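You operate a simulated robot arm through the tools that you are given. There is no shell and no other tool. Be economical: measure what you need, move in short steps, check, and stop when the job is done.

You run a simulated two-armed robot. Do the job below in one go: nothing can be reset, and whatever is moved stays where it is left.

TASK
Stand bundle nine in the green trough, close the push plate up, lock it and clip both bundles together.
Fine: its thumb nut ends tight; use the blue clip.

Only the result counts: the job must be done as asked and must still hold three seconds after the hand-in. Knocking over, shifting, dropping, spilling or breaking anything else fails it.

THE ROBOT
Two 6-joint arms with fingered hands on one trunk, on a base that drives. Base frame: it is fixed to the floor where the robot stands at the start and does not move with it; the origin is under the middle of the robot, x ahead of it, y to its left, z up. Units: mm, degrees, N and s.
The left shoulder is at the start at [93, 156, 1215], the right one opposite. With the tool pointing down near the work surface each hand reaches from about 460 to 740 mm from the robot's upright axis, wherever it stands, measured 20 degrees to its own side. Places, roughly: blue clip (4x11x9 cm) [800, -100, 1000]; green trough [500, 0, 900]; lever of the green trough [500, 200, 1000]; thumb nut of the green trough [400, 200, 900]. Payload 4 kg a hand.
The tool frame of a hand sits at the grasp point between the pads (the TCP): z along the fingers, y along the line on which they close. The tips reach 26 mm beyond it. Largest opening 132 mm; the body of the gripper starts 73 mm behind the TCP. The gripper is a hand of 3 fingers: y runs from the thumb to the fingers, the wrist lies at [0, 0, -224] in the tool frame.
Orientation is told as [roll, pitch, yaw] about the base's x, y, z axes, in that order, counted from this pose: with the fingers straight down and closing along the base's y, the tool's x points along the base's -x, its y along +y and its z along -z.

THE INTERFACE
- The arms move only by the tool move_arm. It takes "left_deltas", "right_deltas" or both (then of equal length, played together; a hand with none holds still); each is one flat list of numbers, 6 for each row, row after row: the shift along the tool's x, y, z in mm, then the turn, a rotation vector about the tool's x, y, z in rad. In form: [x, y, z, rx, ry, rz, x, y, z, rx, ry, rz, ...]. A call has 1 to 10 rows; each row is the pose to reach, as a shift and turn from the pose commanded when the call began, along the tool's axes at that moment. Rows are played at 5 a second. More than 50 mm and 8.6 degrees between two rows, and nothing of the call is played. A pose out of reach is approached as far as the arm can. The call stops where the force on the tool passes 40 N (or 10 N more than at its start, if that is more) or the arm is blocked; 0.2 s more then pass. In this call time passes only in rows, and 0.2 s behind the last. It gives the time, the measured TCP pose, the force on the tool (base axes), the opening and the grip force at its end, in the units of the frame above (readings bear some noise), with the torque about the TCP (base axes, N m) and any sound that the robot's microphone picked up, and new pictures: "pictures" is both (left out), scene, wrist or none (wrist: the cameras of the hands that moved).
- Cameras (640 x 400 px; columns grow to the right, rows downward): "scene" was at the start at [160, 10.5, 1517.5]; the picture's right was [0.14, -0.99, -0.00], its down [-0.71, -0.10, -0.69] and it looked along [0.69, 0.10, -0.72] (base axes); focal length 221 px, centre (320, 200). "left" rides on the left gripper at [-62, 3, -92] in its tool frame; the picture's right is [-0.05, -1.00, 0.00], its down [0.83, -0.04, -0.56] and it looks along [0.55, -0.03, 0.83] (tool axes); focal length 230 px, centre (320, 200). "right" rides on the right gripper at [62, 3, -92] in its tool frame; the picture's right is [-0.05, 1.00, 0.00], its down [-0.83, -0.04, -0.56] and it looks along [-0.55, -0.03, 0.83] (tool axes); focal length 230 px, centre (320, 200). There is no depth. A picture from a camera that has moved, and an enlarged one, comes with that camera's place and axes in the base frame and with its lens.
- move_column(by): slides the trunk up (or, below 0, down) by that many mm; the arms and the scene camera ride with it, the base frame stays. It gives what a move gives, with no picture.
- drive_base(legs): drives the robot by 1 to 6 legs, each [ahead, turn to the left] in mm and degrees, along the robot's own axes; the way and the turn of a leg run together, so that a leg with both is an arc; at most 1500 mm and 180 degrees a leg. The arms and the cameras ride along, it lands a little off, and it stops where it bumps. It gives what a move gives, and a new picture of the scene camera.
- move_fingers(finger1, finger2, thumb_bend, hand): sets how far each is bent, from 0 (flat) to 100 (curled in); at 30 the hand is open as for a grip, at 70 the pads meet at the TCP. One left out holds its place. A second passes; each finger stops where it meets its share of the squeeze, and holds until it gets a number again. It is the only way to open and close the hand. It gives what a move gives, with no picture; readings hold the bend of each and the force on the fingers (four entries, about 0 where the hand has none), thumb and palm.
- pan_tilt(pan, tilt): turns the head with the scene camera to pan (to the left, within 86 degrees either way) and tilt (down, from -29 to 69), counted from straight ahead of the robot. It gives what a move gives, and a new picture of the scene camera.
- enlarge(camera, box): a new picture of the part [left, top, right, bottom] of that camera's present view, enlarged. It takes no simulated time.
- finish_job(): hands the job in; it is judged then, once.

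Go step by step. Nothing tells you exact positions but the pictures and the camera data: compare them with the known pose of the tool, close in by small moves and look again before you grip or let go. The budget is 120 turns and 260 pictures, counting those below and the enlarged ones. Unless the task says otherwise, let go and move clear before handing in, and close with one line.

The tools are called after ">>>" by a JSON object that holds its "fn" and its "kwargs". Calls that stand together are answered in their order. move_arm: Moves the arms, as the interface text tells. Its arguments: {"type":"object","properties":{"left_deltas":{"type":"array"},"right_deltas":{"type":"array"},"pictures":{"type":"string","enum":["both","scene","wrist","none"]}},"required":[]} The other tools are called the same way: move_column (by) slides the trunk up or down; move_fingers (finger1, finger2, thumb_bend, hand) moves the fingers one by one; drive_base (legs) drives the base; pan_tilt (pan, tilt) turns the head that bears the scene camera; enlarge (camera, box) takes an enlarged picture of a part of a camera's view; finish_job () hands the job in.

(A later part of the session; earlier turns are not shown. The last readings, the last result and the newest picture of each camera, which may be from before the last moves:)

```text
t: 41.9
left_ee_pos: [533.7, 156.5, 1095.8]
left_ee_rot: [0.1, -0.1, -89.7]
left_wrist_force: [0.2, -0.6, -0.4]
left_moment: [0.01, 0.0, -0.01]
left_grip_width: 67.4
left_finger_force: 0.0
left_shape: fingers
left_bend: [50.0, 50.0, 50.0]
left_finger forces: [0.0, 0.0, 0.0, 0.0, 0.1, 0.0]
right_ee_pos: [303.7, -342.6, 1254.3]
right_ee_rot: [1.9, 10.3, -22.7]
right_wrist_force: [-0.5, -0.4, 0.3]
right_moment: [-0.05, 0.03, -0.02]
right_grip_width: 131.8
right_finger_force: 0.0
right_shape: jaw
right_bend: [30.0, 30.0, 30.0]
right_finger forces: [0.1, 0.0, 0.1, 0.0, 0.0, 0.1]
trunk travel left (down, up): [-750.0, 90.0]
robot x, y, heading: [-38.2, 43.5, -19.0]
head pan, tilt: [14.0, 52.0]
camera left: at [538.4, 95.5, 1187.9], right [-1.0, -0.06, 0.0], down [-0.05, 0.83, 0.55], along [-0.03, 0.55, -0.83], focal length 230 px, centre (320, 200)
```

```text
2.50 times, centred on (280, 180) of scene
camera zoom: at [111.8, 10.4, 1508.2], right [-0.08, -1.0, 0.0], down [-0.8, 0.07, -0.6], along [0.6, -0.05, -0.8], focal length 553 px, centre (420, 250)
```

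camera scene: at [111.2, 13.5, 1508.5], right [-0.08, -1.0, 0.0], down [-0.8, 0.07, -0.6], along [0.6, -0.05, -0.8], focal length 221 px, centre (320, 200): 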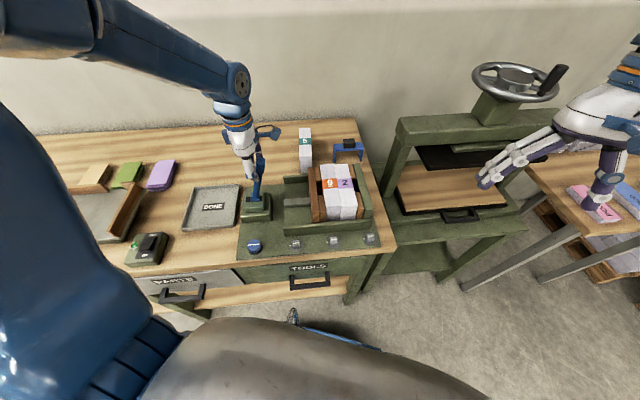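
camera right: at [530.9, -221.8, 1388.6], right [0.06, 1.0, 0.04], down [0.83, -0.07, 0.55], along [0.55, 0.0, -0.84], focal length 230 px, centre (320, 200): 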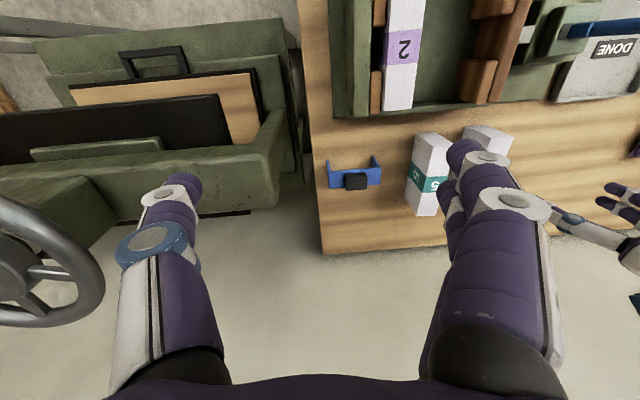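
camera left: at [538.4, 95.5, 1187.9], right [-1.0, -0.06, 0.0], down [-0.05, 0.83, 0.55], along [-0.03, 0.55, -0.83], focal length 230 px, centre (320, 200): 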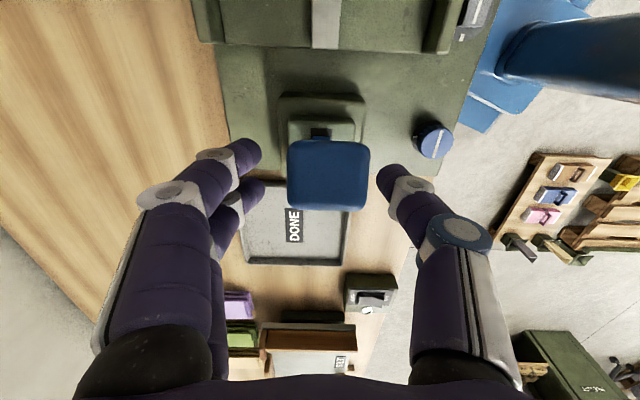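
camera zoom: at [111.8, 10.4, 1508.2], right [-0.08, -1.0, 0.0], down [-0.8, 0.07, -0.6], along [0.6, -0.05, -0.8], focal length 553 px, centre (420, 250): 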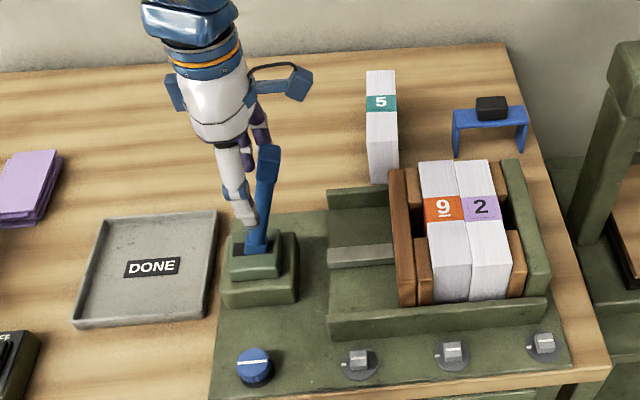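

The plate stays closed without the hand. Next is the thumb nut: I'll lift clear and move above it at (406, 178), turning back to leave room for clockwise strokes.

>>> {"fn": "move_arm", "kwargs": {"left_deltas": [0, 0, -40, 0, 0, -0.14, 0, 0, -80, 0, 0, -0.28, 3, -20, -85, 0, 0, -0.42, 6, -40, -80, 0, 0, -0.56, 9, -60, -60, 0, 0, -0.7, 12, -80, -40, 0, 0, -0.84, 15, -100, -20, 0, 0, -0.98, 18, -115, 0, 0, 0, -1.12, 21, -128, 15, 0, 0, -1.26, 22, -128, 36, 0, 0, -1.4]}}

>>> {"fn": "enlarge", "kwargs": {"camera": "left", "box": [200, 0, 500, 200]}}

```text
t: 44.1
left_ee_pos: [401.7, 178.0, 1053.3]
left_ee_rot: [0.3, 1.2, -9.4]
left_wrist_force: [0.4, 0.2, 0.8]
left_moment: [0.0, -0.02, 0.01]
left_grip_width: 67.5
left_finger_force: 0.1
left_shape: fingers
left_bend: [50.0, 50.0, 50.0]
left_finger forces: [0.0, 0.1, 0.0, 0.0, 0.1, 0.0]
left hand out of reach, approached as far as the arm can: row 6, 7, 8, 9
right_ee_pos: [301.9, -343.6, 1253.8]
right_ee_rot: [1.9, 10.4, -22.7]
right_wrist_force: [-0.6, 0.1, 0.6]
right_moment: [0.01, 0.01, -0.02]
right_grip_width: 132.0
right_finger_force: 0.0
right_shape: jaw
right_bend: [30.0, 30.0, 30.0]
right_finger forces: [0.1, 0.1, 0.0, 0.0, 0.0, 0.0]
trunk travel left (down, up): [-750.0, 90.0]
robot x, y, heading: [-39.7, 41.9, -18.9]
head pan, tilt: [14.0, 52.0]
camera scene: at [111.7, 9.9, 1508.3], right [-0.08, -1.0, 0.0], down [-0.8, 0.07, -0.6], along [0.6, -0.05, -0.8], focal length 221 px, centre (320, 200)
camera left: at [466.4, 168.9, 1144.5], right [-0.11, -0.99, 0.0], down [-0.82, 0.09, 0.57], along [-0.57, 0.07, -0.82], focal length 230 px, centre (320, 200)
```

scene: 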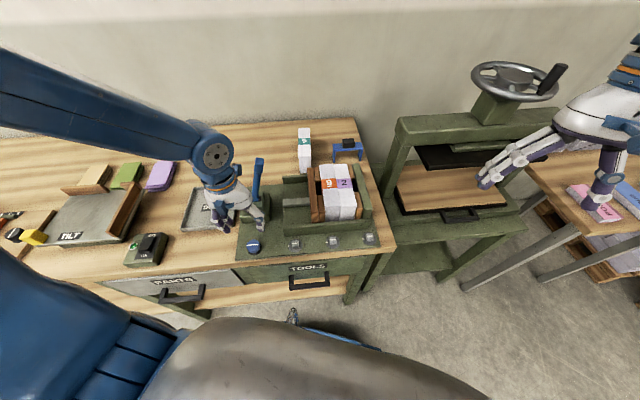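
left: 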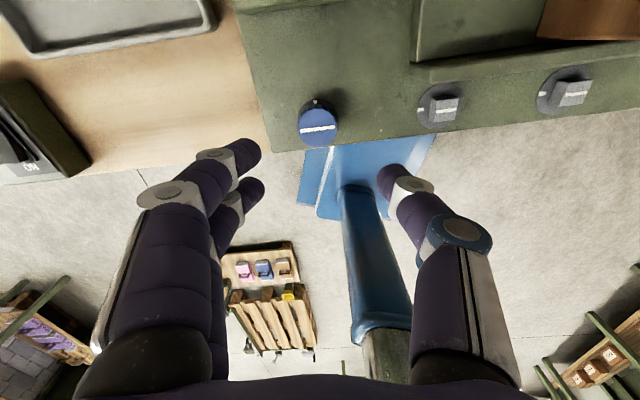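

```text
2.00 times, centred on (350, 100) of left
camera zoom: at [466.4, 168.9, 1144.5], right [-0.11, -0.99, 0.0], down [-0.82, 0.09, 0.57], along [-0.57, 0.07, -0.82], focal length 460 px, centre (260, 400)
```

zoom: 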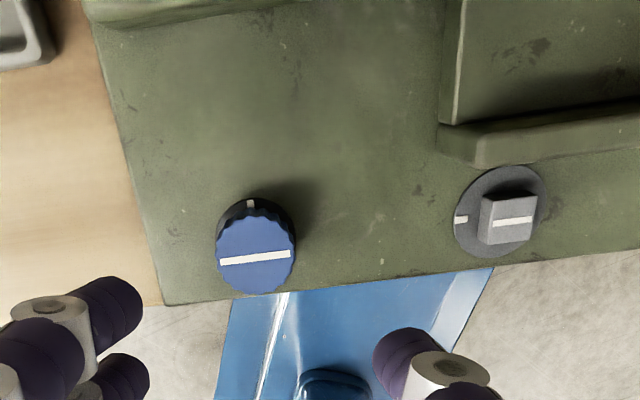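

The nut is at about (400, 178), its top at z≈927, and roughly 38 mm across. That's at the inner edge of reach, so I'll back the base up a little more.

>>> {"fn": "drive_base", "kwargs": {"legs": [[-60, 0]]}}

```text
t: 45.0
left_ee_pos: [336.9, 203.6, 1064.4]
left_ee_rot: [0.0, -0.7, -9.3]
left_wrist_force: [0.8, -0.8, 0.2]
left_moment: [0.0, 0.03, -0.02]
left_grip_width: 67.4
left_finger_force: 0.1
left_shape: fingers
left_bend: [50.0, 50.0, 50.0]
left_finger forces: [0.0, 0.1, 0.0, 0.0, 0.0, 0.0]
right_ee_pos: [227.7, -317.5, 1288.7]
right_ee_rot: [2.3, 4.6, -22.7]
right_wrist_force: [0.9, -0.5, -0.5]
right_moment: [0.01, 0.0, 0.0]
right_grip_width: 132.0
right_finger_force: 0.1
right_shape: jaw
right_bend: [30.0, 30.0, 30.0]
right_finger forces: [0.1, 0.0, 0.0, 0.0, 0.0, 0.0]
trunk travel left (down, up): [-750.0, 90.0]
robot x, y, heading: [-97.9, 61.7, -18.7]
head pan, tilt: [14.0, 52.0]
camera scene: at [-2.6, 47.8, 1513.2], right [-0.08, -1.0, 0.01], down [-0.77, 0.06, -0.63], along [0.63, -0.06, -0.77], focal length 221 px, centre (320, 200)
```

scene: 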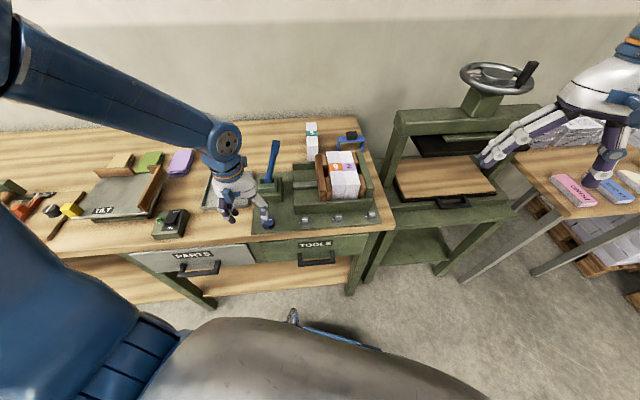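

>>> {"fn": "move_arm", "kwargs": {"left_deltas": [-10, -2, 8, 0, 0, -0.13, -20, -4, 16, 0, 0, -0.26, -30, -6, 24, 0, 0, -0.39, -40, -8, 32, 0, 0, -0.52, -50, -10, 40, 0, 0, -0.65, -58, -12, 48, 0, 0, -0.78, -64, -14, 56, 0, 0, -0.91, -66, -15, 64, 0, 0, -1.03]}}

>>> {"fn": "enlarge", "kwargs": {"camera": "scene", "box": [180, 120, 340, 250]}}

```text
t: 46.8
left_ee_pos: [424.0, 167.6, 989.5]
left_ee_rot: [0.7, 0.3, 49.7]
left_wrist_force: [0.5, 0.2, -0.2]
left_moment: [0.03, 0.03, 0.0]
left_grip_width: 67.4
left_finger_force: 0.1
left_shape: fingers
left_bend: [50.0, 50.0, 50.0]
left_finger forces: [0.0, 0.0, 0.1, 0.0, 0.0, 0.0]
right_ee_pos: [260.1, -328.8, 1265.1]
right_ee_rot: [2.0, 8.1, -22.7]
right_wrist_force: [0.5, 0.2, -0.5]
right_moment: [0.04, 0.01, 0.01]
right_grip_width: 131.8
right_finger_force: 0.0
right_shape: jaw
right_bend: [30.0, 30.0, 30.0]
right_finger forces: [0.1, 0.0, 0.1, 0.0, 0.1, 0.0]
trunk travel left (down, up): [-750.0, 90.0]
robot x, y, heading: [-91.4, 62.3, -18.6]
head pan, tilt: [14.0, 52.0]
camera scene: at [58.5, 27.6, 1507.9], right [-0.08, -1.0, -0.01], down [-0.8, 0.07, -0.6], along [0.6, -0.05, -0.8], focal length 221 px, centre (320, 200)
camera left: at [463.6, 216.0, 1081.0], right [0.8, -0.61, -0.01], down [-0.5, -0.66, 0.56], along [-0.35, -0.44, -0.83], focal length 230 px, centre (320, 200)
```

scene: 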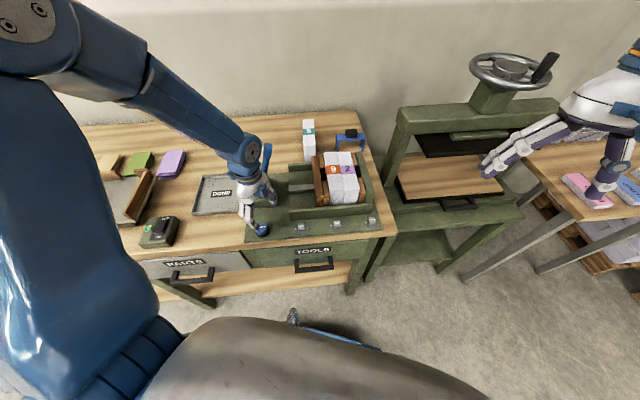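
left: 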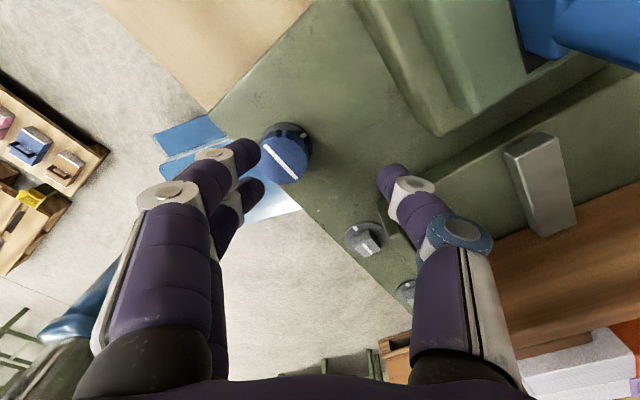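

```text
3.08 times, centred on (260, 185) of scene
camera zoom: at [58.5, 27.6, 1507.9], right [-0.08, -1.0, -0.01], down [-0.8, 0.07, -0.6], along [0.6, -0.05, -0.8], focal length 680 px, centre (505, 246)
```

zoom: 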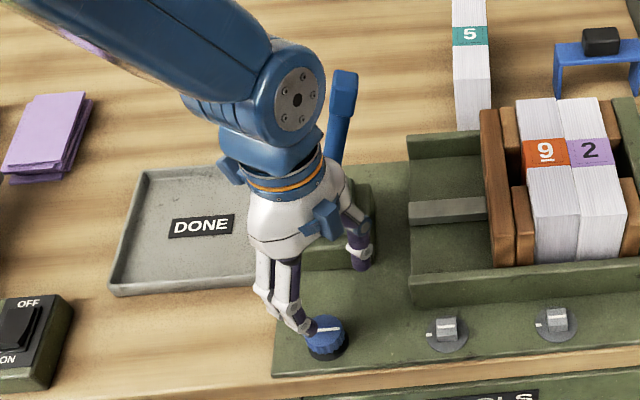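

>>> {"fn": "move_arm", "kwargs": {"left_deltas": [4, 11, 5, 0, 0, 0, 8, 22, 15, 0, 0, 0, 8, 22, 28, 0, 0, 0], "pictures": "wrist"}}

>>> {"fn": "enlarge", "kwargs": {"camera": "scene", "box": [180, 120, 340, 250]}}

```text
t: 47.6
left_ee_pos: [400.7, 169.1, 964.9]
left_ee_rot: [0.6, 0.4, 48.5]
left_wrist_force: [0.2, -0.4, -0.3]
left_moment: [-0.01, 0.02, 0.0]
left_grip_width: 67.7
left_finger_force: 0.1
left_shape: fingers
left_bend: [50.0, 50.0, 50.0]
left_finger forces: [0.1, 0.0, 0.0, 0.0, 0.1, 0.0]
left hand out of reach, approached as far as the arm can: row 2, 3
right_ee_pos: [260.1, -327.9, 1265.0]
right_ee_rot: [2.0, 8.0, -22.6]
right_wrist_force: [-0.5, -0.1, -0.8]
right_moment: [0.0, 0.03, -0.01]
right_grip_width: 132.2
right_finger_force: 0.0
right_shape: jaw
right_bend: [30.0, 30.0, 30.0]
right_finger forces: [0.0, 0.0, 0.1, 0.0, 0.0, 0.0]
trunk travel left (down, up): [-750.0, 90.0]
robot x, y, heading: [-95.5, 60.7, -18.7]
head pan, tilt: [14.0, 52.0]
camera left: at [442.3, 217.6, 1055.4], right [0.78, -0.62, -0.01], down [-0.51, -0.65, 0.56], along [-0.36, -0.43, -0.83], focal length 230 px, centre (320, 200)
```

left: 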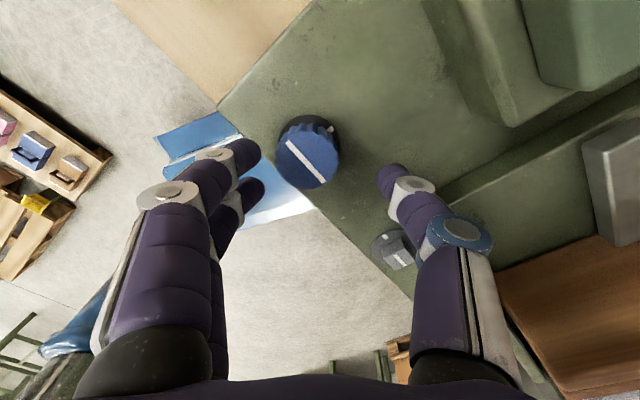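

```text
3.08 times, centred on (260, 185) of scene
camera zoom: at [56.9, 27.3, 1508.0], right [-0.08, -1.0, -0.01], down [-0.8, 0.07, -0.6], along [0.6, -0.05, -0.8], focal length 680 px, centre (505, 246)
```

zoom: 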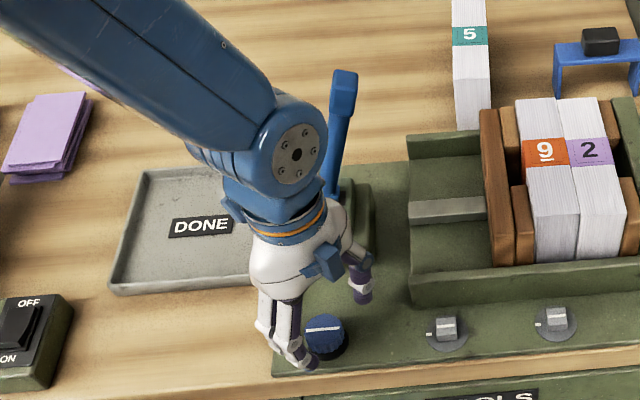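

The inner reach is still marginal, so I'll raise the hand and back up another 50 mm.

>>> {"fn": "move_arm", "kwargs": {"left_deltas": [0, 0, -20, 0, 0, 0, 0, 0, -40, 0, 0, 0.05], "pictures": "none"}}

>>> {"fn": "drive_base", "kwargs": {"legs": [[-50, 0]]}}

>>> {"fn": "pan_tilt", "kwargs": {"pan": 20, "tilt": 52}}

```text
t: 48.2
left_ee_pos: [400.7, 171.8, 1004.6]
left_ee_rot: [0.4, 0.4, 46.8]
left_wrist_force: [-0.3, -0.8, -0.6]
left_moment: [-0.01, -0.04, 0.01]
left_grip_width: 67.7
left_finger_force: 0.1
left_shape: fingers
left_bend: [50.0, 50.0, 50.0]
left_finger forces: [0.0, 0.0, 0.0, 0.0, 0.1, 0.0]
right_ee_pos: [257.7, -326.7, 1265.7]
right_ee_rot: [2.1, 7.9, -22.7]
right_wrist_force: [-0.2, -0.1, 0.3]
right_moment: [0.01, -0.02, 0.0]
right_grip_width: 131.9
right_finger_force: 0.0
right_shape: jaw
right_bend: [30.0, 30.0, 30.0]
right_finger forces: [0.0, 0.1, 0.0, 0.0, 0.0, 0.0]
trunk travel left (down, up): [-750.0, 90.0]
robot x, y, heading: [-96.5, 62.6, -18.8]
head pan, tilt: [14.0, 52.0]
```

```text
t: 49.1
left_ee_pos: [348.6, 191.6, 1005.6]
left_ee_rot: [0.4, 0.0, 46.8]
left_wrist_force: [0.1, -0.4, 0.0]
left_moment: [0.01, 0.01, 0.02]
left_grip_width: 67.6
left_finger_force: 0.2
left_shape: fingers
left_bend: [50.0, 50.0, 50.0]
left_finger forces: [0.0, 0.1, 0.0, 0.0, 0.0, 0.1]
right_ee_pos: [204.2, -309.9, 1281.8]
right_ee_rot: [2.1, 5.4, -22.6]
right_wrist_force: [0.3, 0.3, 0.7]
right_moment: [-0.01, -0.02, 0.0]
right_grip_width: 131.8
right_finger_force: 0.1
right_shape: jaw
right_bend: [30.0, 30.0, 30.0]
right_finger forces: [0.0, 0.0, 0.0, 0.0, 0.0, 0.0]
trunk travel left (down, up): [-750.0, 90.0]
robot x, y, heading: [-148.3, 77.1, -18.6]
head pan, tilt: [14.0, 52.0]
camera scene: at [-27.4, 56.7, 1511.5], right [-0.08, -1.0, 0.0], down [-0.78, 0.06, -0.62], along [0.62, -0.05, -0.78], focal length 221 px, centre (320, 200)
```

scene: 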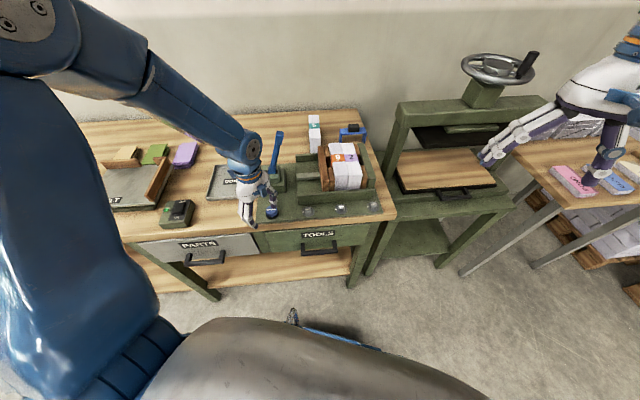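

```text
t: 49.8
left_ee_pos: [347.1, 190.1, 1006.6]
left_ee_rot: [0.1, 0.1, 46.6]
left_wrist_force: [0.0, -0.2, 0.7]
left_moment: [0.02, 0.0, 0.01]
left_grip_width: 67.7
left_finger_force: 0.1
left_shape: fingers
left_bend: [50.0, 50.0, 50.0]
left_finger forces: [0.0, 0.1, 0.0, 0.0, 0.0, 0.0]
right_ee_pos: [202.6, -307.8, 1276.1]
right_ee_rot: [2.2, 6.5, -22.6]
right_wrist_force: [0.0, 0.1, 0.2]
right_moment: [-0.02, -0.03, -0.02]
right_grip_width: 132.0
right_finger_force: 0.2
right_shape: jaw
right_bend: [30.0, 30.0, 30.0]
right_finger forces: [0.0, 0.0, 0.1, 0.0, 0.1, 0.0]
trunk travel left (down, up): [-750.0, 90.0]
robot x, y, heading: [-147.0, 80.4, -18.5]
head pan, tilt: [20.0, 52.0]
camera scene: at [-7.6, 57.5, 1509.9], right [0.02, -1.0, 0.0], down [-0.79, -0.02, -0.61], along [0.61, 0.02, -0.79], focal length 221 px, centre (320, 200)
```

scene: 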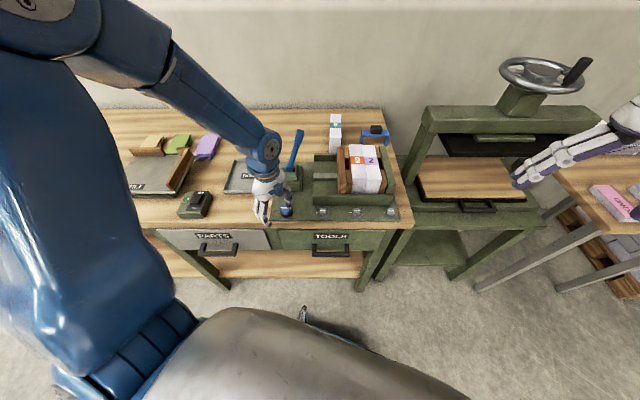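

>>> {"fn": "move_arm", "kwargs": {"left_deltas": [-10, -16, 0, 0, 0, 0, -20, -32, 0, 0, 0, 0, -29, -48, 0, 0, 0, 0, -29, -48, 15, 0, 0, 0, -29, -48, 32, 0, 0, 0], "pictures": "wrist"}}

>>> {"fn": "enlarge", "kwargs": {"camera": "scene", "box": [220, 130, 360, 230]}}

```text
t: 51.0
left_ee_pos: [410.1, 176.6, 971.8]
left_ee_rot: [0.5, 0.3, 46.7]
left_wrist_force: [0.0, 0.3, 0.6]
left_moment: [0.01, -0.02, 0.02]
left_grip_width: 67.6
left_finger_force: 0.0
left_shape: fingers
left_bend: [50.0, 50.0, 50.0]
left_finger forces: [0.0, 0.0, 0.0, 0.1, 0.0, 0.1]
right_ee_pos: [212.6, -311.4, 1270.0]
right_ee_rot: [2.0, 7.3, -22.5]
right_wrist_force: [-0.4, 0.3, -0.3]
right_moment: [0.0, -0.03, -0.01]
right_grip_width: 132.2
right_finger_force: 0.0
right_shape: jaw
right_bend: [30.0, 30.0, 30.0]
right_finger forces: [0.1, 0.0, 0.0, 0.1, 0.1, 0.0]
trunk travel left (down, up): [-750.0, 90.0]
robot x, y, heading: [-140.8, 78.1, -18.6]
head pan, tilt: [20.0, 52.0]
camera left: at [452.3, 223.1, 1063.3], right [0.76, -0.65, -0.01], down [-0.53, -0.63, 0.56], along [-0.37, -0.42, -0.83], focal length 230 px, centre (320, 200)
```

left: 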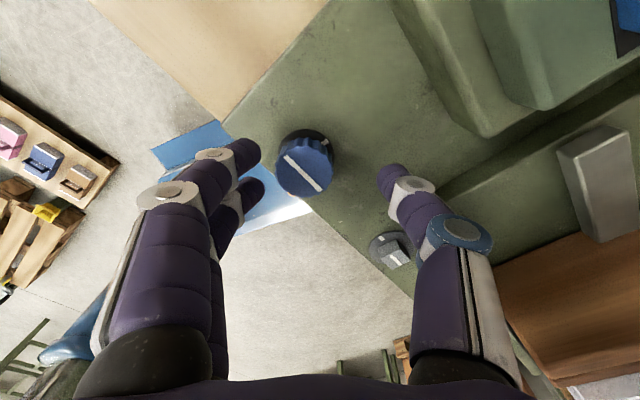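

```text
4.00 times, centred on (290, 180) of scene
camera zoom: at [6.5, 53.3, 1508.5], right [0.02, -1.0, -0.01], down [-0.8, -0.01, -0.6], along [0.6, 0.02, -0.8], focal length 884 px, centre (440, 280)
```

zoom: 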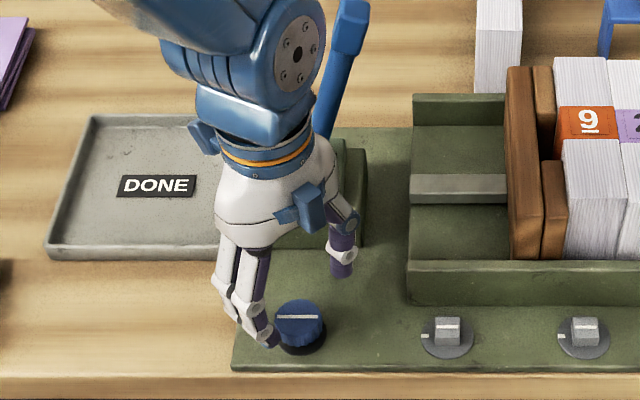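

Judging by the image offset, the nut is 10 mm off towards tool +y. I'll centre on it and go down around it.

>>> {"fn": "move_arm", "kwargs": {"left_deltas": [0, 10, 0, 0, 0, 0, 0, 10, 12, 0, 0, 0, 0, 10, 24, 0, 0, 0, 0, 10, 32, 0, 0, 0], "pictures": "wrist"}}

>>> {"fn": "enlarge", "kwargs": {"camera": "scene", "box": [220, 130, 360, 230]}}

```text
t: 52.0
left_ee_pos: [403.1, 182.3, 943.0]
left_ee_rot: [-0.1, 0.1, 46.6]
left_wrist_force: [1.7, 2.1, 35.2]
left_moment: [-0.14, -0.49, 0.06]
left_grip_width: 67.2
left_finger_force: 17.7
left_shape: fingers
left_bend: [53.0, 50.0, 51.0]
left_finger forces: [13.9, 0.0, 0.1, 0.0, 21.9, 0.0]
right_ee_pos: [209.0, -311.1, 1271.5]
right_ee_rot: [2.0, 7.1, -22.6]
right_wrist_force: [0.4, 0.3, 0.6]
right_moment: [-0.02, 0.01, -0.02]
right_grip_width: 132.0
right_finger_force: 0.2
right_shape: jaw
right_bend: [30.0, 30.0, 30.0]
right_finger forces: [0.1, 0.0, 0.1, 0.0, 0.0, 0.0]
trunk travel left (down, up): [-750.0, 90.0]
robot x, y, heading: [-141.0, 82.1, -18.6]
head pan, tilt: [20.0, 52.0]
camera left: at [443.4, 229.6, 1034.4], right [0.76, -0.65, 0.0], down [-0.54, -0.63, 0.56], along [-0.36, -0.42, -0.83], focal length 230 px, centre (320, 200)
```

left: 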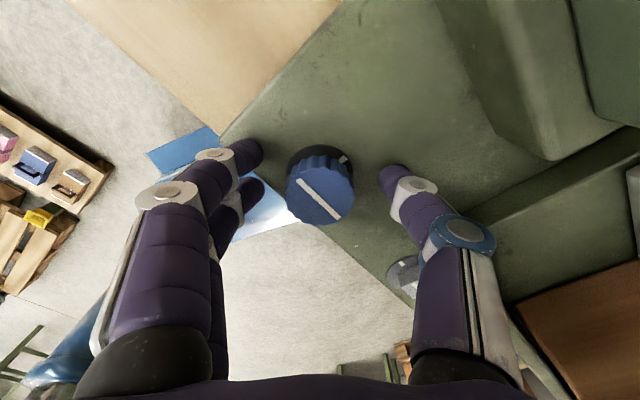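

```text
4.00 times, centred on (290, 180) of scene
camera zoom: at [1.7, 53.4, 1509.6], right [0.02, -1.0, -0.01], down [-0.8, -0.01, -0.61], along [0.6, 0.02, -0.8], focal length 884 px, centre (440, 280)
```

zoom: 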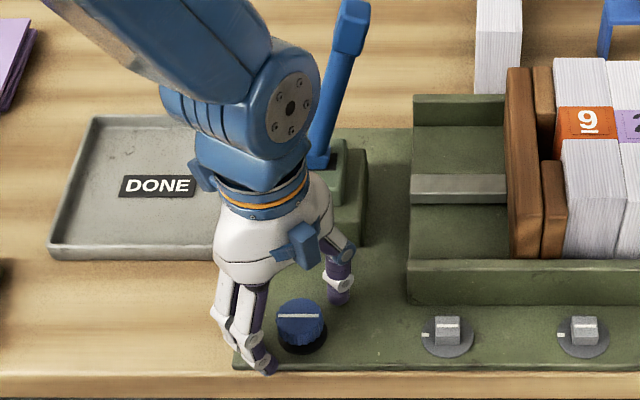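

The fingertips touched the plate, and the nut's top is near TCP height and centred. I'll lift 4 mm and close on it.

>>> {"fn": "move_arm", "kwargs": {"left_deltas": [0, 0, -2, 0, 0, 0, 0, 0, -4, 0, 0, 0], "pictures": "none"}}

>>> {"fn": "move_fingers", "kwargs": {"hand": "left", "finger1": 66, "finger2": 66, "thumb_bend": 66}}

>>> {"fn": "enlarge", "kwargs": {"camera": "left", "box": [140, 80, 540, 330]}}

```text
t: 52.6
left_ee_pos: [402.4, 183.5, 942.2]
left_ee_rot: [0.5, 0.4, 46.6]
left_wrist_force: [3.7, 5.1, 21.0]
left_moment: [-0.39, -0.83, 0.27]
left_grip_width: 67.8
left_finger_force: 10.6
left_shape: fingers
left_bend: [51.0, 50.0, 51.0]
left_finger forces: [1.8, 0.0, 0.1, 0.0, 20.4, 0.0]
right_ee_pos: [211.1, -311.9, 1269.0]
right_ee_rot: [2.1, 7.1, -22.6]
right_wrist_force: [0.7, -0.1, 0.4]
right_moment: [0.02, -0.04, -0.03]
right_grip_width: 131.9
right_finger_force: 0.0
right_shape: jaw
right_bend: [30.0, 30.0, 30.0]
right_finger forces: [0.1, 0.0, 0.1, 0.0, 0.0, 0.0]
trunk travel left (down, up): [-750.0, 90.0]
robot x, y, heading: [-143.2, 78.7, -18.8]
head pan, tilt: [20.0, 52.0]
```

```text
t: 53.6
left_ee_pos: [402.1, 184.2, 941.6]
left_ee_rot: [0.6, 0.5, 46.7]
left_wrist_force: [-2.9, -3.7, 0.4]
left_moment: [-0.1, 0.05, -0.05]
left_grip_width: 31.4
left_finger_force: 9.2
left_shape: fingers
left_bend: [63.0, 61.0, 63.0]
left_finger forces: [2.3, 5.4, 0.0, 0.0, 9.4, 0.0]
right_ee_pos: [212.3, -311.6, 1268.6]
right_ee_rot: [2.1, 7.3, -22.6]
right_wrist_force: [0.5, 0.2, -0.2]
right_moment: [-0.04, 0.0, -0.01]
right_grip_width: 131.9
right_finger_force: 0.0
right_shape: jaw
right_bend: [30.0, 30.0, 30.0]
right_finger forces: [0.0, 0.0, 0.1, 0.0, 0.0, 0.1]
trunk travel left (down, up): [-750.0, 90.0]
robot x, y, heading: [-138.8, 77.9, -18.6]
head pan, tilt: [20.0, 52.0]
```

```text
1.60 times, centred on (340, 205) of left
camera zoom: at [444.2, 229.4, 1033.3], right [0.76, -0.65, -0.01], down [-0.53, -0.64, 0.56], along [-0.37, -0.42, -0.83], focal length 368 px, centre (288, 192)
```

zoom: 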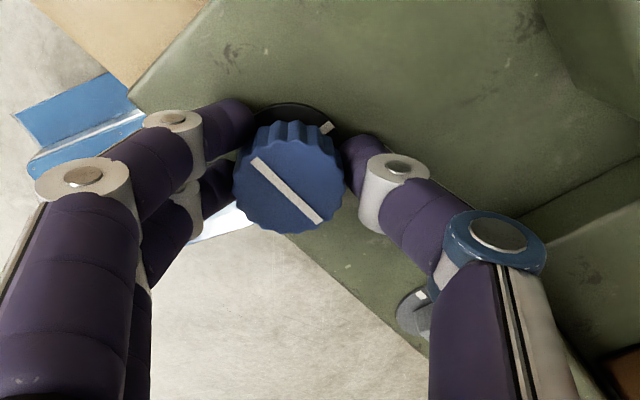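

It's gripped. Now I'll turn clockwise (tool +rz) in small steps, watching the torque.

>>> {"fn": "move_arm", "kwargs": {"left_deltas": [0, 0, 0, 0, 0, 0.12, 0, 0, 0, 0, 0, 0.24, 0, 0, 0, 0, 0, 0.36, 0, 0, 0, 0, 0, 0.48, 0, 0, 0, 0, 0, 0.6], "pictures": "wrist"}}

>>> {"fn": "enlarge", "kwargs": {"camera": "scene", "box": [220, 130, 360, 230]}}

```text
t: 54.8
left_ee_pos: [403.0, 181.6, 942.3]
left_ee_rot: [0.3, 0.5, 12.3]
left_wrist_force: [-2.5, -5.2, -3.0]
left_moment: [-0.14, 0.03, 0.05]
left_grip_width: 31.9
left_finger_force: 7.4
left_shape: fingers
left_bend: [63.0, 61.0, 62.0]
left_finger forces: [1.7, 4.2, 0.1, 0.1, 9.3, 0.0]
right_ee_pos: [213.7, -313.7, 1268.5]
right_ee_rot: [2.1, 7.5, -22.6]
right_wrist_force: [0.2, -0.2, -0.2]
right_moment: [0.0, -0.01, -0.03]
right_grip_width: 132.1
right_finger_force: 0.1
right_shape: jaw
right_bend: [30.0, 30.0, 30.0]
right_finger forces: [0.0, 0.0, 0.0, 0.1, 0.0, 0.0]
trunk travel left (down, up): [-750.0, 90.0]
robot x, y, heading: [-139.0, 76.9, -18.3]
head pan, tilt: [20.0, 52.0]
camera left: at [464.8, 198.0, 1033.6], right [0.26, -0.96, 0.0], down [-0.8, -0.22, 0.56], along [-0.55, -0.14, -0.83], focal length 230 px, centre (320, 200)
```

left: 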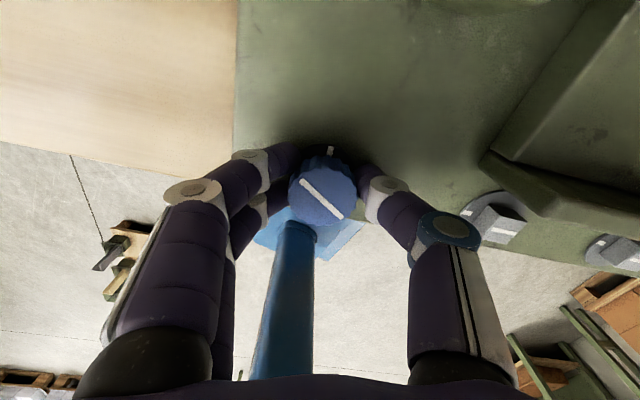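

```text
4.00 times, centred on (290, 180) of scene
camera zoom: at [7.9, 51.5, 1508.2], right [0.02, -1.0, -0.01], down [-0.8, -0.01, -0.6], along [0.6, 0.02, -0.8], focal length 884 px, centre (440, 280)
```

zoom: 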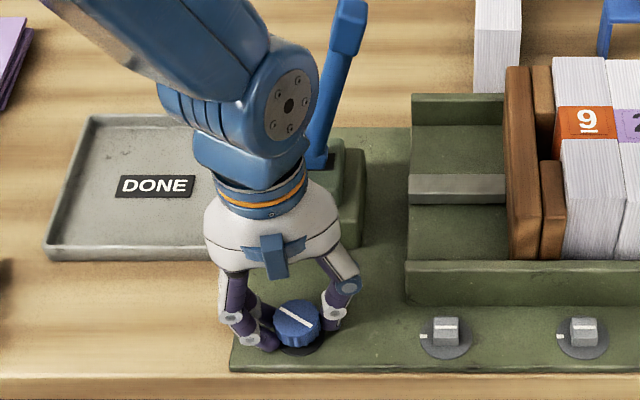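

The nut turns with the hand at low torque. I'll continue the stroke.

>>> {"fn": "move_arm", "kwargs": {"left_deltas": [0, 0, 0, 0, 0, 0.14, 0, 0, 0, 0, 0, 0.28, 0, 0, 0, 0, 0, 0.42, 0, 0, 0, 0, 0, 0.56, 0, 0, 0, 0, 0, 0.7, 0, 0, 0, 0, 0, 0.84, 0, 0, 0, 0, 0, 0.98, 0, 0, 0, 0, 0, 1.12, 0, 0, 0, 0, 0, 1.26, 0, 0, 0, 0, 0, 1.4], "pictures": "wrist"}}

>>> {"fn": "enlarge", "kwargs": {"camera": "scene", "box": [220, 130, 360, 230]}}

```text
t: 57.0
left_ee_pos: [401.5, 184.1, 943.2]
left_ee_rot: [-0.8, 0.4, -68.1]
left_wrist_force: [-3.5, -2.8, 0.1]
left_moment: [-0.08, 0.05, 0.16]
left_grip_width: 35.6
left_finger_force: 6.8
left_shape: fingers
left_bend: [63.0, 64.0, 62.0]
left_finger forces: [3.0, 2.1, 0.0, 0.1, 8.5, 0.0]
right_ee_pos: [211.9, -312.2, 1269.7]
right_ee_rot: [2.1, 7.2, -22.6]
right_wrist_force: [-0.8, -0.2, 1.1]
right_moment: [0.02, 0.0, -0.01]
right_grip_width: 132.0
right_finger_force: 0.1
right_shape: jaw
right_bend: [30.0, 30.0, 30.0]
right_finger forces: [0.0, 0.0, 0.1, 0.0, 0.0, 0.0]
trunk travel left (down, up): [-750.0, 90.0]
robot x, y, heading: [-139.2, 77.2, -18.6]
head pan, tilt: [20.0, 52.0]
camera left: at [430.2, 127.4, 1034.0], right [-0.91, -0.42, 0.01], down [-0.34, 0.75, 0.56], along [-0.24, 0.51, -0.83], focal length 230 px, centre (320, 200)
```

left: 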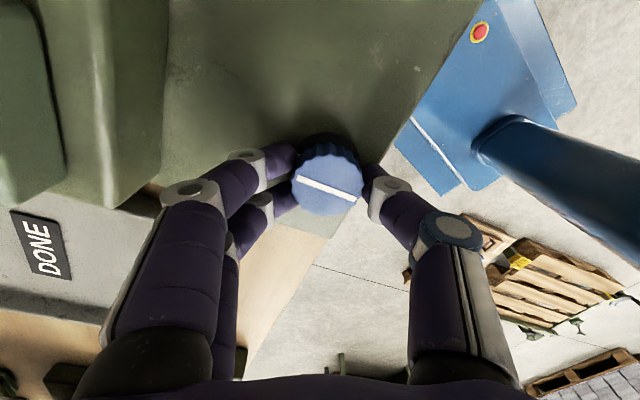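

```text
4.00 times, centred on (290, 180) of scene
camera zoom: at [6.7, 52.2, 1508.4], right [0.02, -1.0, -0.01], down [-0.8, -0.01, -0.6], along [0.6, 0.02, -0.8], focal length 884 px, centre (440, 280)
```

zoom: 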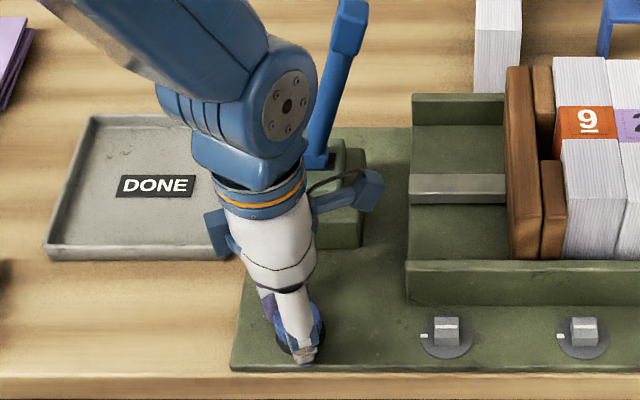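

The nut turned about 85–90° and has started lagging at 0.16 N m, so it is getting tight. I'll close harder and turn a bit further to check.

>>> {"fn": "move_fingers", "kwargs": {"hand": "left", "finger1": 80, "finger2": 80, "thumb_bend": 80}}

>>> {"fn": "move_arm", "kwargs": {"left_deltas": [0, 0, 0, 0, 0, 0.1, 0, 0, 0, 0, 0, 0.2, 0, 0, 0, 0, 0, 0.3, 0, 0, 0, 0, 0, 0.4], "pictures": "wrist"}}

```text
t: 58.0
left_ee_pos: [401.7, 185.0, 943.0]
left_ee_rot: [-0.7, 0.5, -67.8]
left_wrist_force: [-7.0, -0.6, -7.1]
left_moment: [0.01, 0.12, 0.0]
left_grip_width: 33.7
left_finger_force: 18.1
left_shape: fingers
left_bend: [64.0, 66.0, 62.0]
left_finger forces: [7.4, 7.8, 0.0, 0.0, 20.4, 0.0]
right_ee_pos: [212.8, -311.6, 1269.0]
right_ee_rot: [2.0, 7.3, -22.7]
right_wrist_force: [0.5, 0.6, 0.1]
right_moment: [-0.04, 0.0, -0.03]
right_grip_width: 131.8
right_finger_force: 0.1
right_shape: jaw
right_bend: [30.0, 30.0, 30.0]
right_finger forces: [0.0, 0.0, 0.0, 0.0, 0.1, 0.0]
trunk travel left (down, up): [-750.0, 90.0]
robot x, y, heading: [-142.8, 78.7, -18.9]
head pan, tilt: [20.0, 52.0]
```

```text
t: 59.0
left_ee_pos: [402.4, 185.0, 940.6]
left_ee_rot: [-0.8, -0.1, -90.9]
left_wrist_force: [-0.9, 17.9, -1.9]
left_moment: [0.33, 0.03, 0.58]
left_grip_width: 34.0
left_finger_force: 23.2
left_shape: fingers
left_bend: [64.0, 67.0, 63.0]
left_finger forces: [9.9, 20.2, 0.1, 0.1, 16.9, 0.0]
right_ee_pos: [213.8, -307.9, 1270.2]
right_ee_rot: [1.9, 7.3, -22.6]
right_wrist_force: [0.2, 0.6, 0.6]
right_moment: [-0.02, 0.0, 0.02]
right_grip_width: 132.3
right_finger_force: 0.1
right_shape: jaw
right_bend: [30.0, 30.0, 30.0]
right_finger forces: [0.0, 0.0, 0.0, 0.0, 0.0, 0.0]
trunk travel left (down, up): [-750.0, 90.0]
robot x, y, heading: [-144.8, 80.5, -18.7]
head pan, tilt: [20.0, 52.0]
camera left: at [407.0, 124.3, 1033.8], right [-1.0, -0.04, 0.01], down [-0.02, 0.83, 0.55], along [-0.03, 0.55, -0.83], focal length 230 px, centre (320, 200)
```

left: 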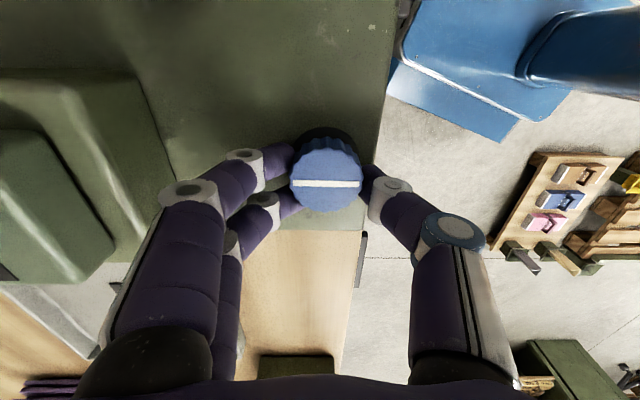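

Torque is up to 0.58 N m, with the mark exactly 90° from where it started. One more small nudge will tell me whether it's at its stop.

>>> {"fn": "move_arm", "kwargs": {"left_deltas": [0, 0, 0, 0, 0, 0.08, 0, 0, 0, 0, 0, 0.16, 0, 0, 0, 0, 0, 0.24], "pictures": "wrist"}}

```text
t: 59.8
left_ee_pos: [403.1, 187.8, 941.4]
left_ee_rot: [-0.7, -0.4, -104.6]
left_wrist_force: [5.1, 28.9, -5.3]
left_moment: [0.54, -0.04, 0.51]
left_grip_width: 33.9
left_finger_force: 27.8
left_shape: fingers
left_bend: [63.0, 68.0, 64.0]
left_finger forces: [9.7, 30.3, 0.0, 0.0, 15.1, 0.0]
right_ee_pos: [214.0, -305.7, 1270.0]
right_ee_rot: [1.7, 7.3, -22.6]
right_wrist_force: [-0.5, 0.1, 0.4]
right_moment: [0.01, 0.04, 0.03]
right_grip_width: 132.0
right_finger_force: 0.0
right_shape: jaw
right_bend: [30.0, 30.0, 30.0]
right_finger forces: [0.0, 0.0, 0.0, 0.1, 0.1, 0.0]
trunk travel left (down, up): [-750.0, 90.0]
robot x, y, heading: [-140.8, 80.2, -18.8]
head pan, tilt: [20.0, 52.0]
camera left: at [394.1, 127.2, 1033.5], right [-0.98, 0.2, 0.01], down [0.18, 0.82, 0.55], along [0.1, 0.54, -0.83], focal length 230 px, centre (320, 200)
```

left: 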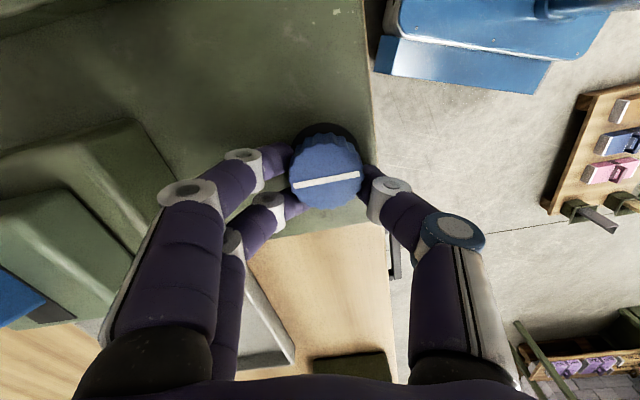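

The nut no longer moves, so it is tight at its stop. I'll open the hand and rise.

>>> {"fn": "move_fingers", "kwargs": {"hand": "left", "finger1": 50, "finger2": 50, "thumb_bend": 50}}

>>> {"fn": "move_arm", "kwargs": {"left_deltas": [0, 0, -15, 0, 0, 0, 0, 0, -50, 0, 0, 0, 0, 0, -90, 0, 0, -0.1, 0, 0, -120, 0, 0, -0.2]}}

>>> {"fn": "enlarge", "kwargs": {"camera": "scene", "box": [250, 120, 410, 230]}}

```text
t: 60.8
left_ee_pos: [402.2, 182.4, 943.5]
left_ee_rot: [-0.5, -0.1, -104.5]
left_wrist_force: [0.3, -2.3, 6.8]
left_moment: [-0.13, -0.29, -0.1]
left_grip_width: 68.1
left_finger_force: 3.6
left_shape: fingers
left_bend: [50.0, 50.0, 50.0]
left_finger forces: [3.2, 3.8, 0.0, 0.1, 0.1, 0.1]
right_ee_pos: [212.4, -312.4, 1269.2]
right_ee_rot: [2.1, 7.3, -22.6]
right_wrist_force: [-0.2, -1.0, 0.1]
right_moment: [-0.01, 0.03, 0.01]
right_grip_width: 132.0
right_finger_force: 0.0
right_shape: jaw
right_bend: [30.0, 30.0, 30.0]
right_finger forces: [0.0, 0.1, 0.0, 0.0, 0.0, 0.1]
trunk travel left (down, up): [-750.0, 90.0]
robot x, y, heading: [-142.1, 72.0, -18.8]
head pan, tilt: [20.0, 52.0]
```

```text
t: 61.8
left_ee_pos: [402.5, 183.0, 1063.2]
left_ee_rot: [-0.8, 0.0, -93.2]
left_wrist_force: [-0.4, 0.2, -0.3]
left_moment: [-0.01, -0.02, 0.01]
left_grip_width: 67.8
left_finger_force: 0.1
left_shape: fingers
left_bend: [50.0, 50.0, 50.0]
left_finger forces: [0.1, 0.1, 0.1, 0.0, 0.1, 0.0]
right_ee_pos: [211.7, -311.4, 1269.6]
right_ee_rot: [2.1, 7.3, -22.6]
right_wrist_force: [-0.6, 0.2, -0.1]
right_moment: [-0.03, -0.02, -0.02]
right_grip_width: 131.7
right_finger_force: 0.0
right_shape: jaw
right_bend: [30.0, 30.0, 30.0]
right_finger forces: [0.1, 0.1, 0.0, 0.1, 0.1, 0.1]
trunk travel left (down, up): [-750.0, 90.0]
robot x, y, heading: [-143.5, 79.5, -18.4]
head pan, tilt: [20.0, 52.0]
camera scene: at [7.3, 52.5, 1508.3], right [0.02, -1.0, -0.01], down [-0.8, -0.01, -0.6], along [0.6, 0.02, -0.8], focal length 221 px, centre (320, 200)
camera left: at [406.0, 119.7, 1154.2], right [-1.0, 0.0, 0.01], down [0.01, 0.83, 0.56], along [-0.01, 0.56, -0.83], focal length 230 px, centre (320, 200)
```

scene: 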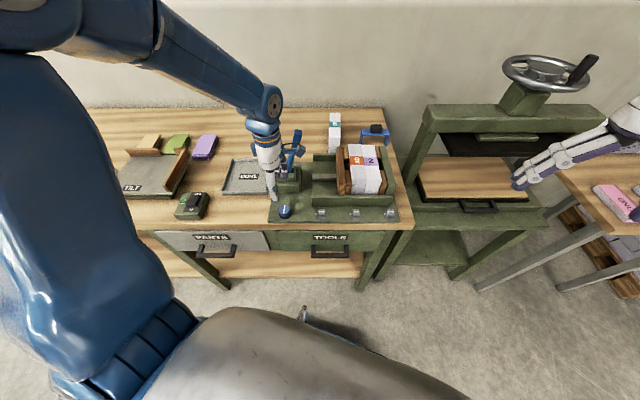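
left: 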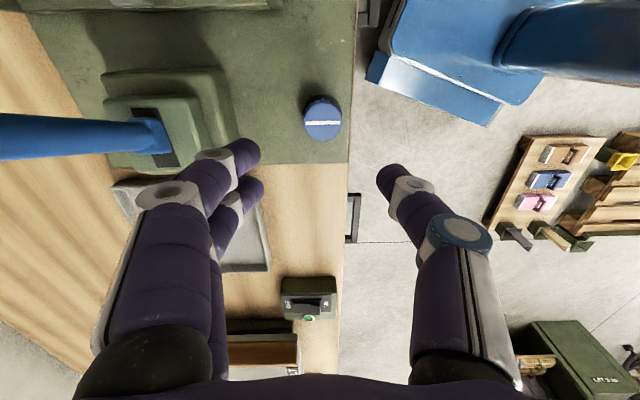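

```text
3.64 times, centred on (330, 175) of scene
camera zoom: at [7.3, 52.5, 1508.3], right [0.02, -1.0, -0.01], down [-0.8, -0.01, -0.6], along [0.6, 0.02, -0.8], focal length 804 px, centre (284, 291)
```

zoom: 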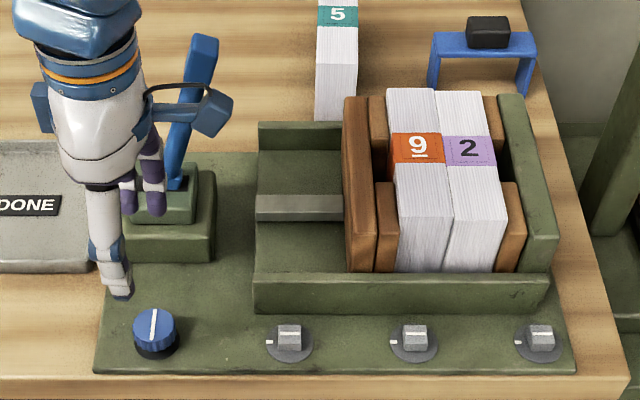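

The nut's mark has turned 90° and the plate is closed and locked. Now the blue clip, at about (765, -150), goes to the right hand. First I'll raise the left hand well away from the lever, then drive and turn so the clip lies in the right hand's sector.

>>> {"fn": "move_arm", "kwargs": {"left_deltas": [10, -10, -40, 0, 0, -0.1, 30, -15, -80, 0, 0, -0.2, 60, -15, -120, 0, 0, -0.3, 95, -15, -150, 0, 0, -0.4, 130, -15, -170, 0, 0, -0.5], "pictures": "none"}}

>>> {"fn": "drive_base", "kwargs": {"legs": [[150, 0], [0, 24]]}}

```text
t: 63.0
left_ee_pos: [426.6, 309.1, 1209.2]
left_ee_rot: [-2.5, 2.5, -64.5]
left_wrist_force: [-0.7, 0.1, -0.2]
left_moment: [-0.03, -0.03, 0.0]
left_grip_width: 67.4
left_finger_force: 0.1
left_shape: fingers
left_bend: [50.0, 50.0, 50.0]
left_finger forces: [0.1, 0.1, 0.0, 0.0, 0.0, 0.0]
left hand out of reach, approached as far as the arm can: row 4, 5
right_ee_pos: [212.2, -310.4, 1270.0]
right_ee_rot: [2.0, 7.3, -22.6]
right_wrist_force: [0.0, 0.1, 0.4]
right_moment: [0.01, 0.01, 0.0]
right_grip_width: 132.0
right_finger_force: 0.0
right_shape: jaw
right_bend: [30.0, 30.0, 30.0]
right_finger forces: [0.1, 0.1, 0.1, 0.0, 0.0, 0.0]
trunk travel left (down, up): [-750.0, 90.0]
robot x, y, heading: [-141.9, 76.6, -18.6]
head pan, tilt: [20.0, 52.0]
```

```text
t: 65.7
left_ee_pos: [425.5, 472.2, 1209.8]
left_ee_rot: [-2.6, 2.4, -40.8]
left_wrist_force: [0.0, -0.9, 0.0]
left_moment: [-0.03, -0.03, 0.0]
left_grip_width: 67.8
left_finger_force: 0.0
left_shape: fingers
left_bend: [50.0, 50.0, 50.0]
left_finger forces: [0.1, 0.0, 0.1, 0.0, 0.0, 0.0]
right_ee_pos: [478.4, -180.8, 1271.0]
right_ee_rot: [1.9, 7.3, 1.2]
right_wrist_force: [-0.2, 0.5, -0.2]
right_moment: [-0.01, 0.01, -0.01]
right_grip_width: 131.9
right_finger_force: 0.0
right_shape: jaw
right_bend: [30.0, 30.0, 30.0]
right_finger forces: [0.0, 0.0, 0.0, 0.0, 0.1, 0.1]
trunk travel left (down, up): [-750.0, 90.0]
robot x, y, heading: [-2.2, 27.5, 4.9]
head pan, tilt: [20.0, 52.0]
camera scene: at [142.2, 67.7, 1508.4], right [0.42, -0.91, 0.0], down [-0.72, -0.34, -0.6], along [0.54, 0.26, -0.8], focal length 221 px, centre (320, 200)
```

scene: 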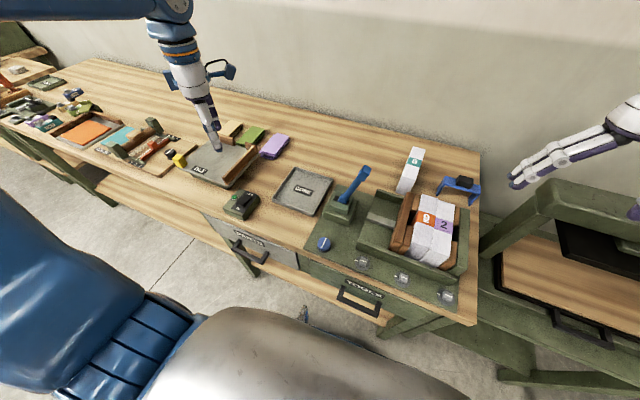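

>>> {"fn": "drive_base", "kwargs": {"legs": [[75, 0]]}}

>>> {"fn": "pan_tilt", "kwargs": {"pan": -12, "tilt": 52}}

```text
t: 66.7
left_ee_pos: [469.4, 472.1, 1195.7]
left_ee_rot: [-4.6, 4.5, -41.0]
left_wrist_force: [1.2, 0.4, 0.7]
left_moment: [0.06, -0.04, -0.01]
left_grip_width: 67.7
left_finger_force: 0.1
left_shape: fingers
left_bend: [50.0, 50.0, 50.0]
left_finger forces: [0.0, 0.0, 0.1, 0.0, 0.1, 0.0]
right_ee_pos: [522.1, -178.5, 1257.2]
right_ee_rot: [1.9, 9.6, 1.2]
right_wrist_force: [0.4, 1.0, 0.9]
right_moment: [-0.04, -0.02, -0.01]
right_grip_width: 132.1
right_finger_force: 0.1
right_shape: jaw
right_bend: [30.0, 30.0, 30.0]
right_finger forces: [0.0, 0.0, 0.1, 0.1, 0.0, 0.0]
trunk travel left (down, up): [-750.0, 90.0]
robot x, y, heading: [71.9, 38.0, 5.2]
head pan, tilt: [20.0, 52.0]
camera scene: at [198.8, 69.7, 1510.2], right [0.42, -0.91, 0.0], down [-0.72, -0.33, -0.61], along [0.55, 0.26, -0.79], focal length 221 px, centre (320, 200)
```

scene: 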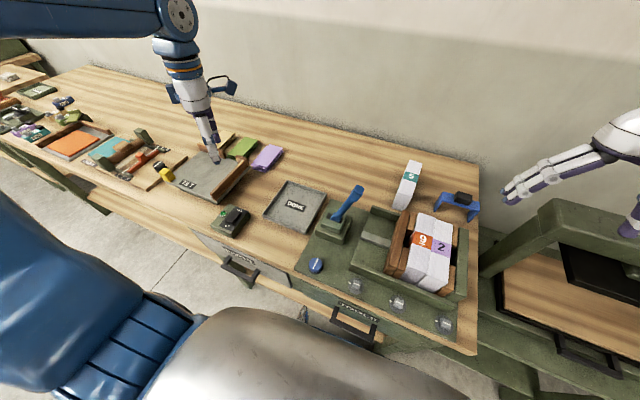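

```text
t: 67.7
left_ee_pos: [466.2, 471.3, 1165.2]
left_ee_rot: [-8.2, 8.0, -41.7]
left_wrist_force: [1.2, 1.5, -0.5]
left_moment: [0.02, 0.0, 0.02]
left_grip_width: 67.6
left_finger_force: 0.2
left_shape: fingers
left_bend: [50.0, 50.0, 50.0]
left_finger forces: [0.1, 0.0, 0.1, 0.1, 0.1, 0.0]
right_ee_pos: [523.5, -178.9, 1229.9]
right_ee_rot: [1.5, 14.3, 1.2]
right_wrist_force: [-0.6, 0.1, 0.3]
right_moment: [0.0, -0.01, 0.02]
right_grip_width: 131.9
right_finger_force: 0.0
right_shape: jaw
right_bend: [30.0, 30.0, 30.0]
right_finger forces: [0.0, 0.0, 0.1, 0.0, 0.0, 0.0]
trunk travel left (down, up): [-750.0, 90.0]
robot x, y, heading: [76.2, 33.1, 5.3]
head pan, tilt: [-12.0, 52.0]
camera scene: at [229.9, 30.9, 1507.8], right [-0.12, -0.99, 0.0], down [-0.8, 0.09, -0.6], along [0.59, -0.08, -0.8], focal length 221 px, centre (320, 200)
```

scene: 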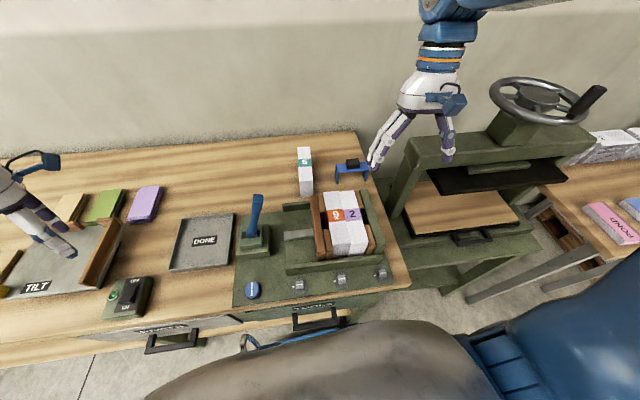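

>>> {"fn": "enlarge", "kwargs": {"camera": "scene", "box": [290, 130, 410, 270]}}

>>> {"fn": "enlarge", "kwargs": {"camera": "right", "box": [0, 0, 640, 400]}}

```text
2.86 times, centred on (350, 200) of scene
camera zoom: at [229.9, 30.9, 1507.8], right [-0.12, -0.99, 0.0], down [-0.8, 0.09, -0.6], along [0.59, -0.08, -0.8], focal length 632 px, centre (234, 200)
```

zoom: 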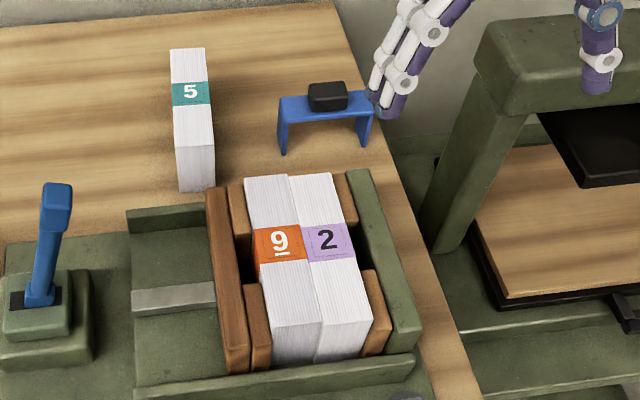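

```text
1.00 times, centred on (320, 200) of right (not enlarged: the box is as wide or as high as the picture)
camera zoom: at [488.0, -177.4, 1332.7], right [0.04, 1.0, 0.01], down [0.94, -0.04, 0.33], along [0.33, 0.0, -0.94], focal length 230 px, centre (320, 200)
```

zoom: 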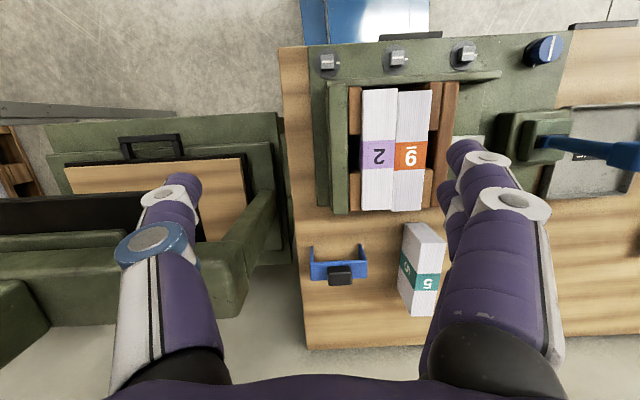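

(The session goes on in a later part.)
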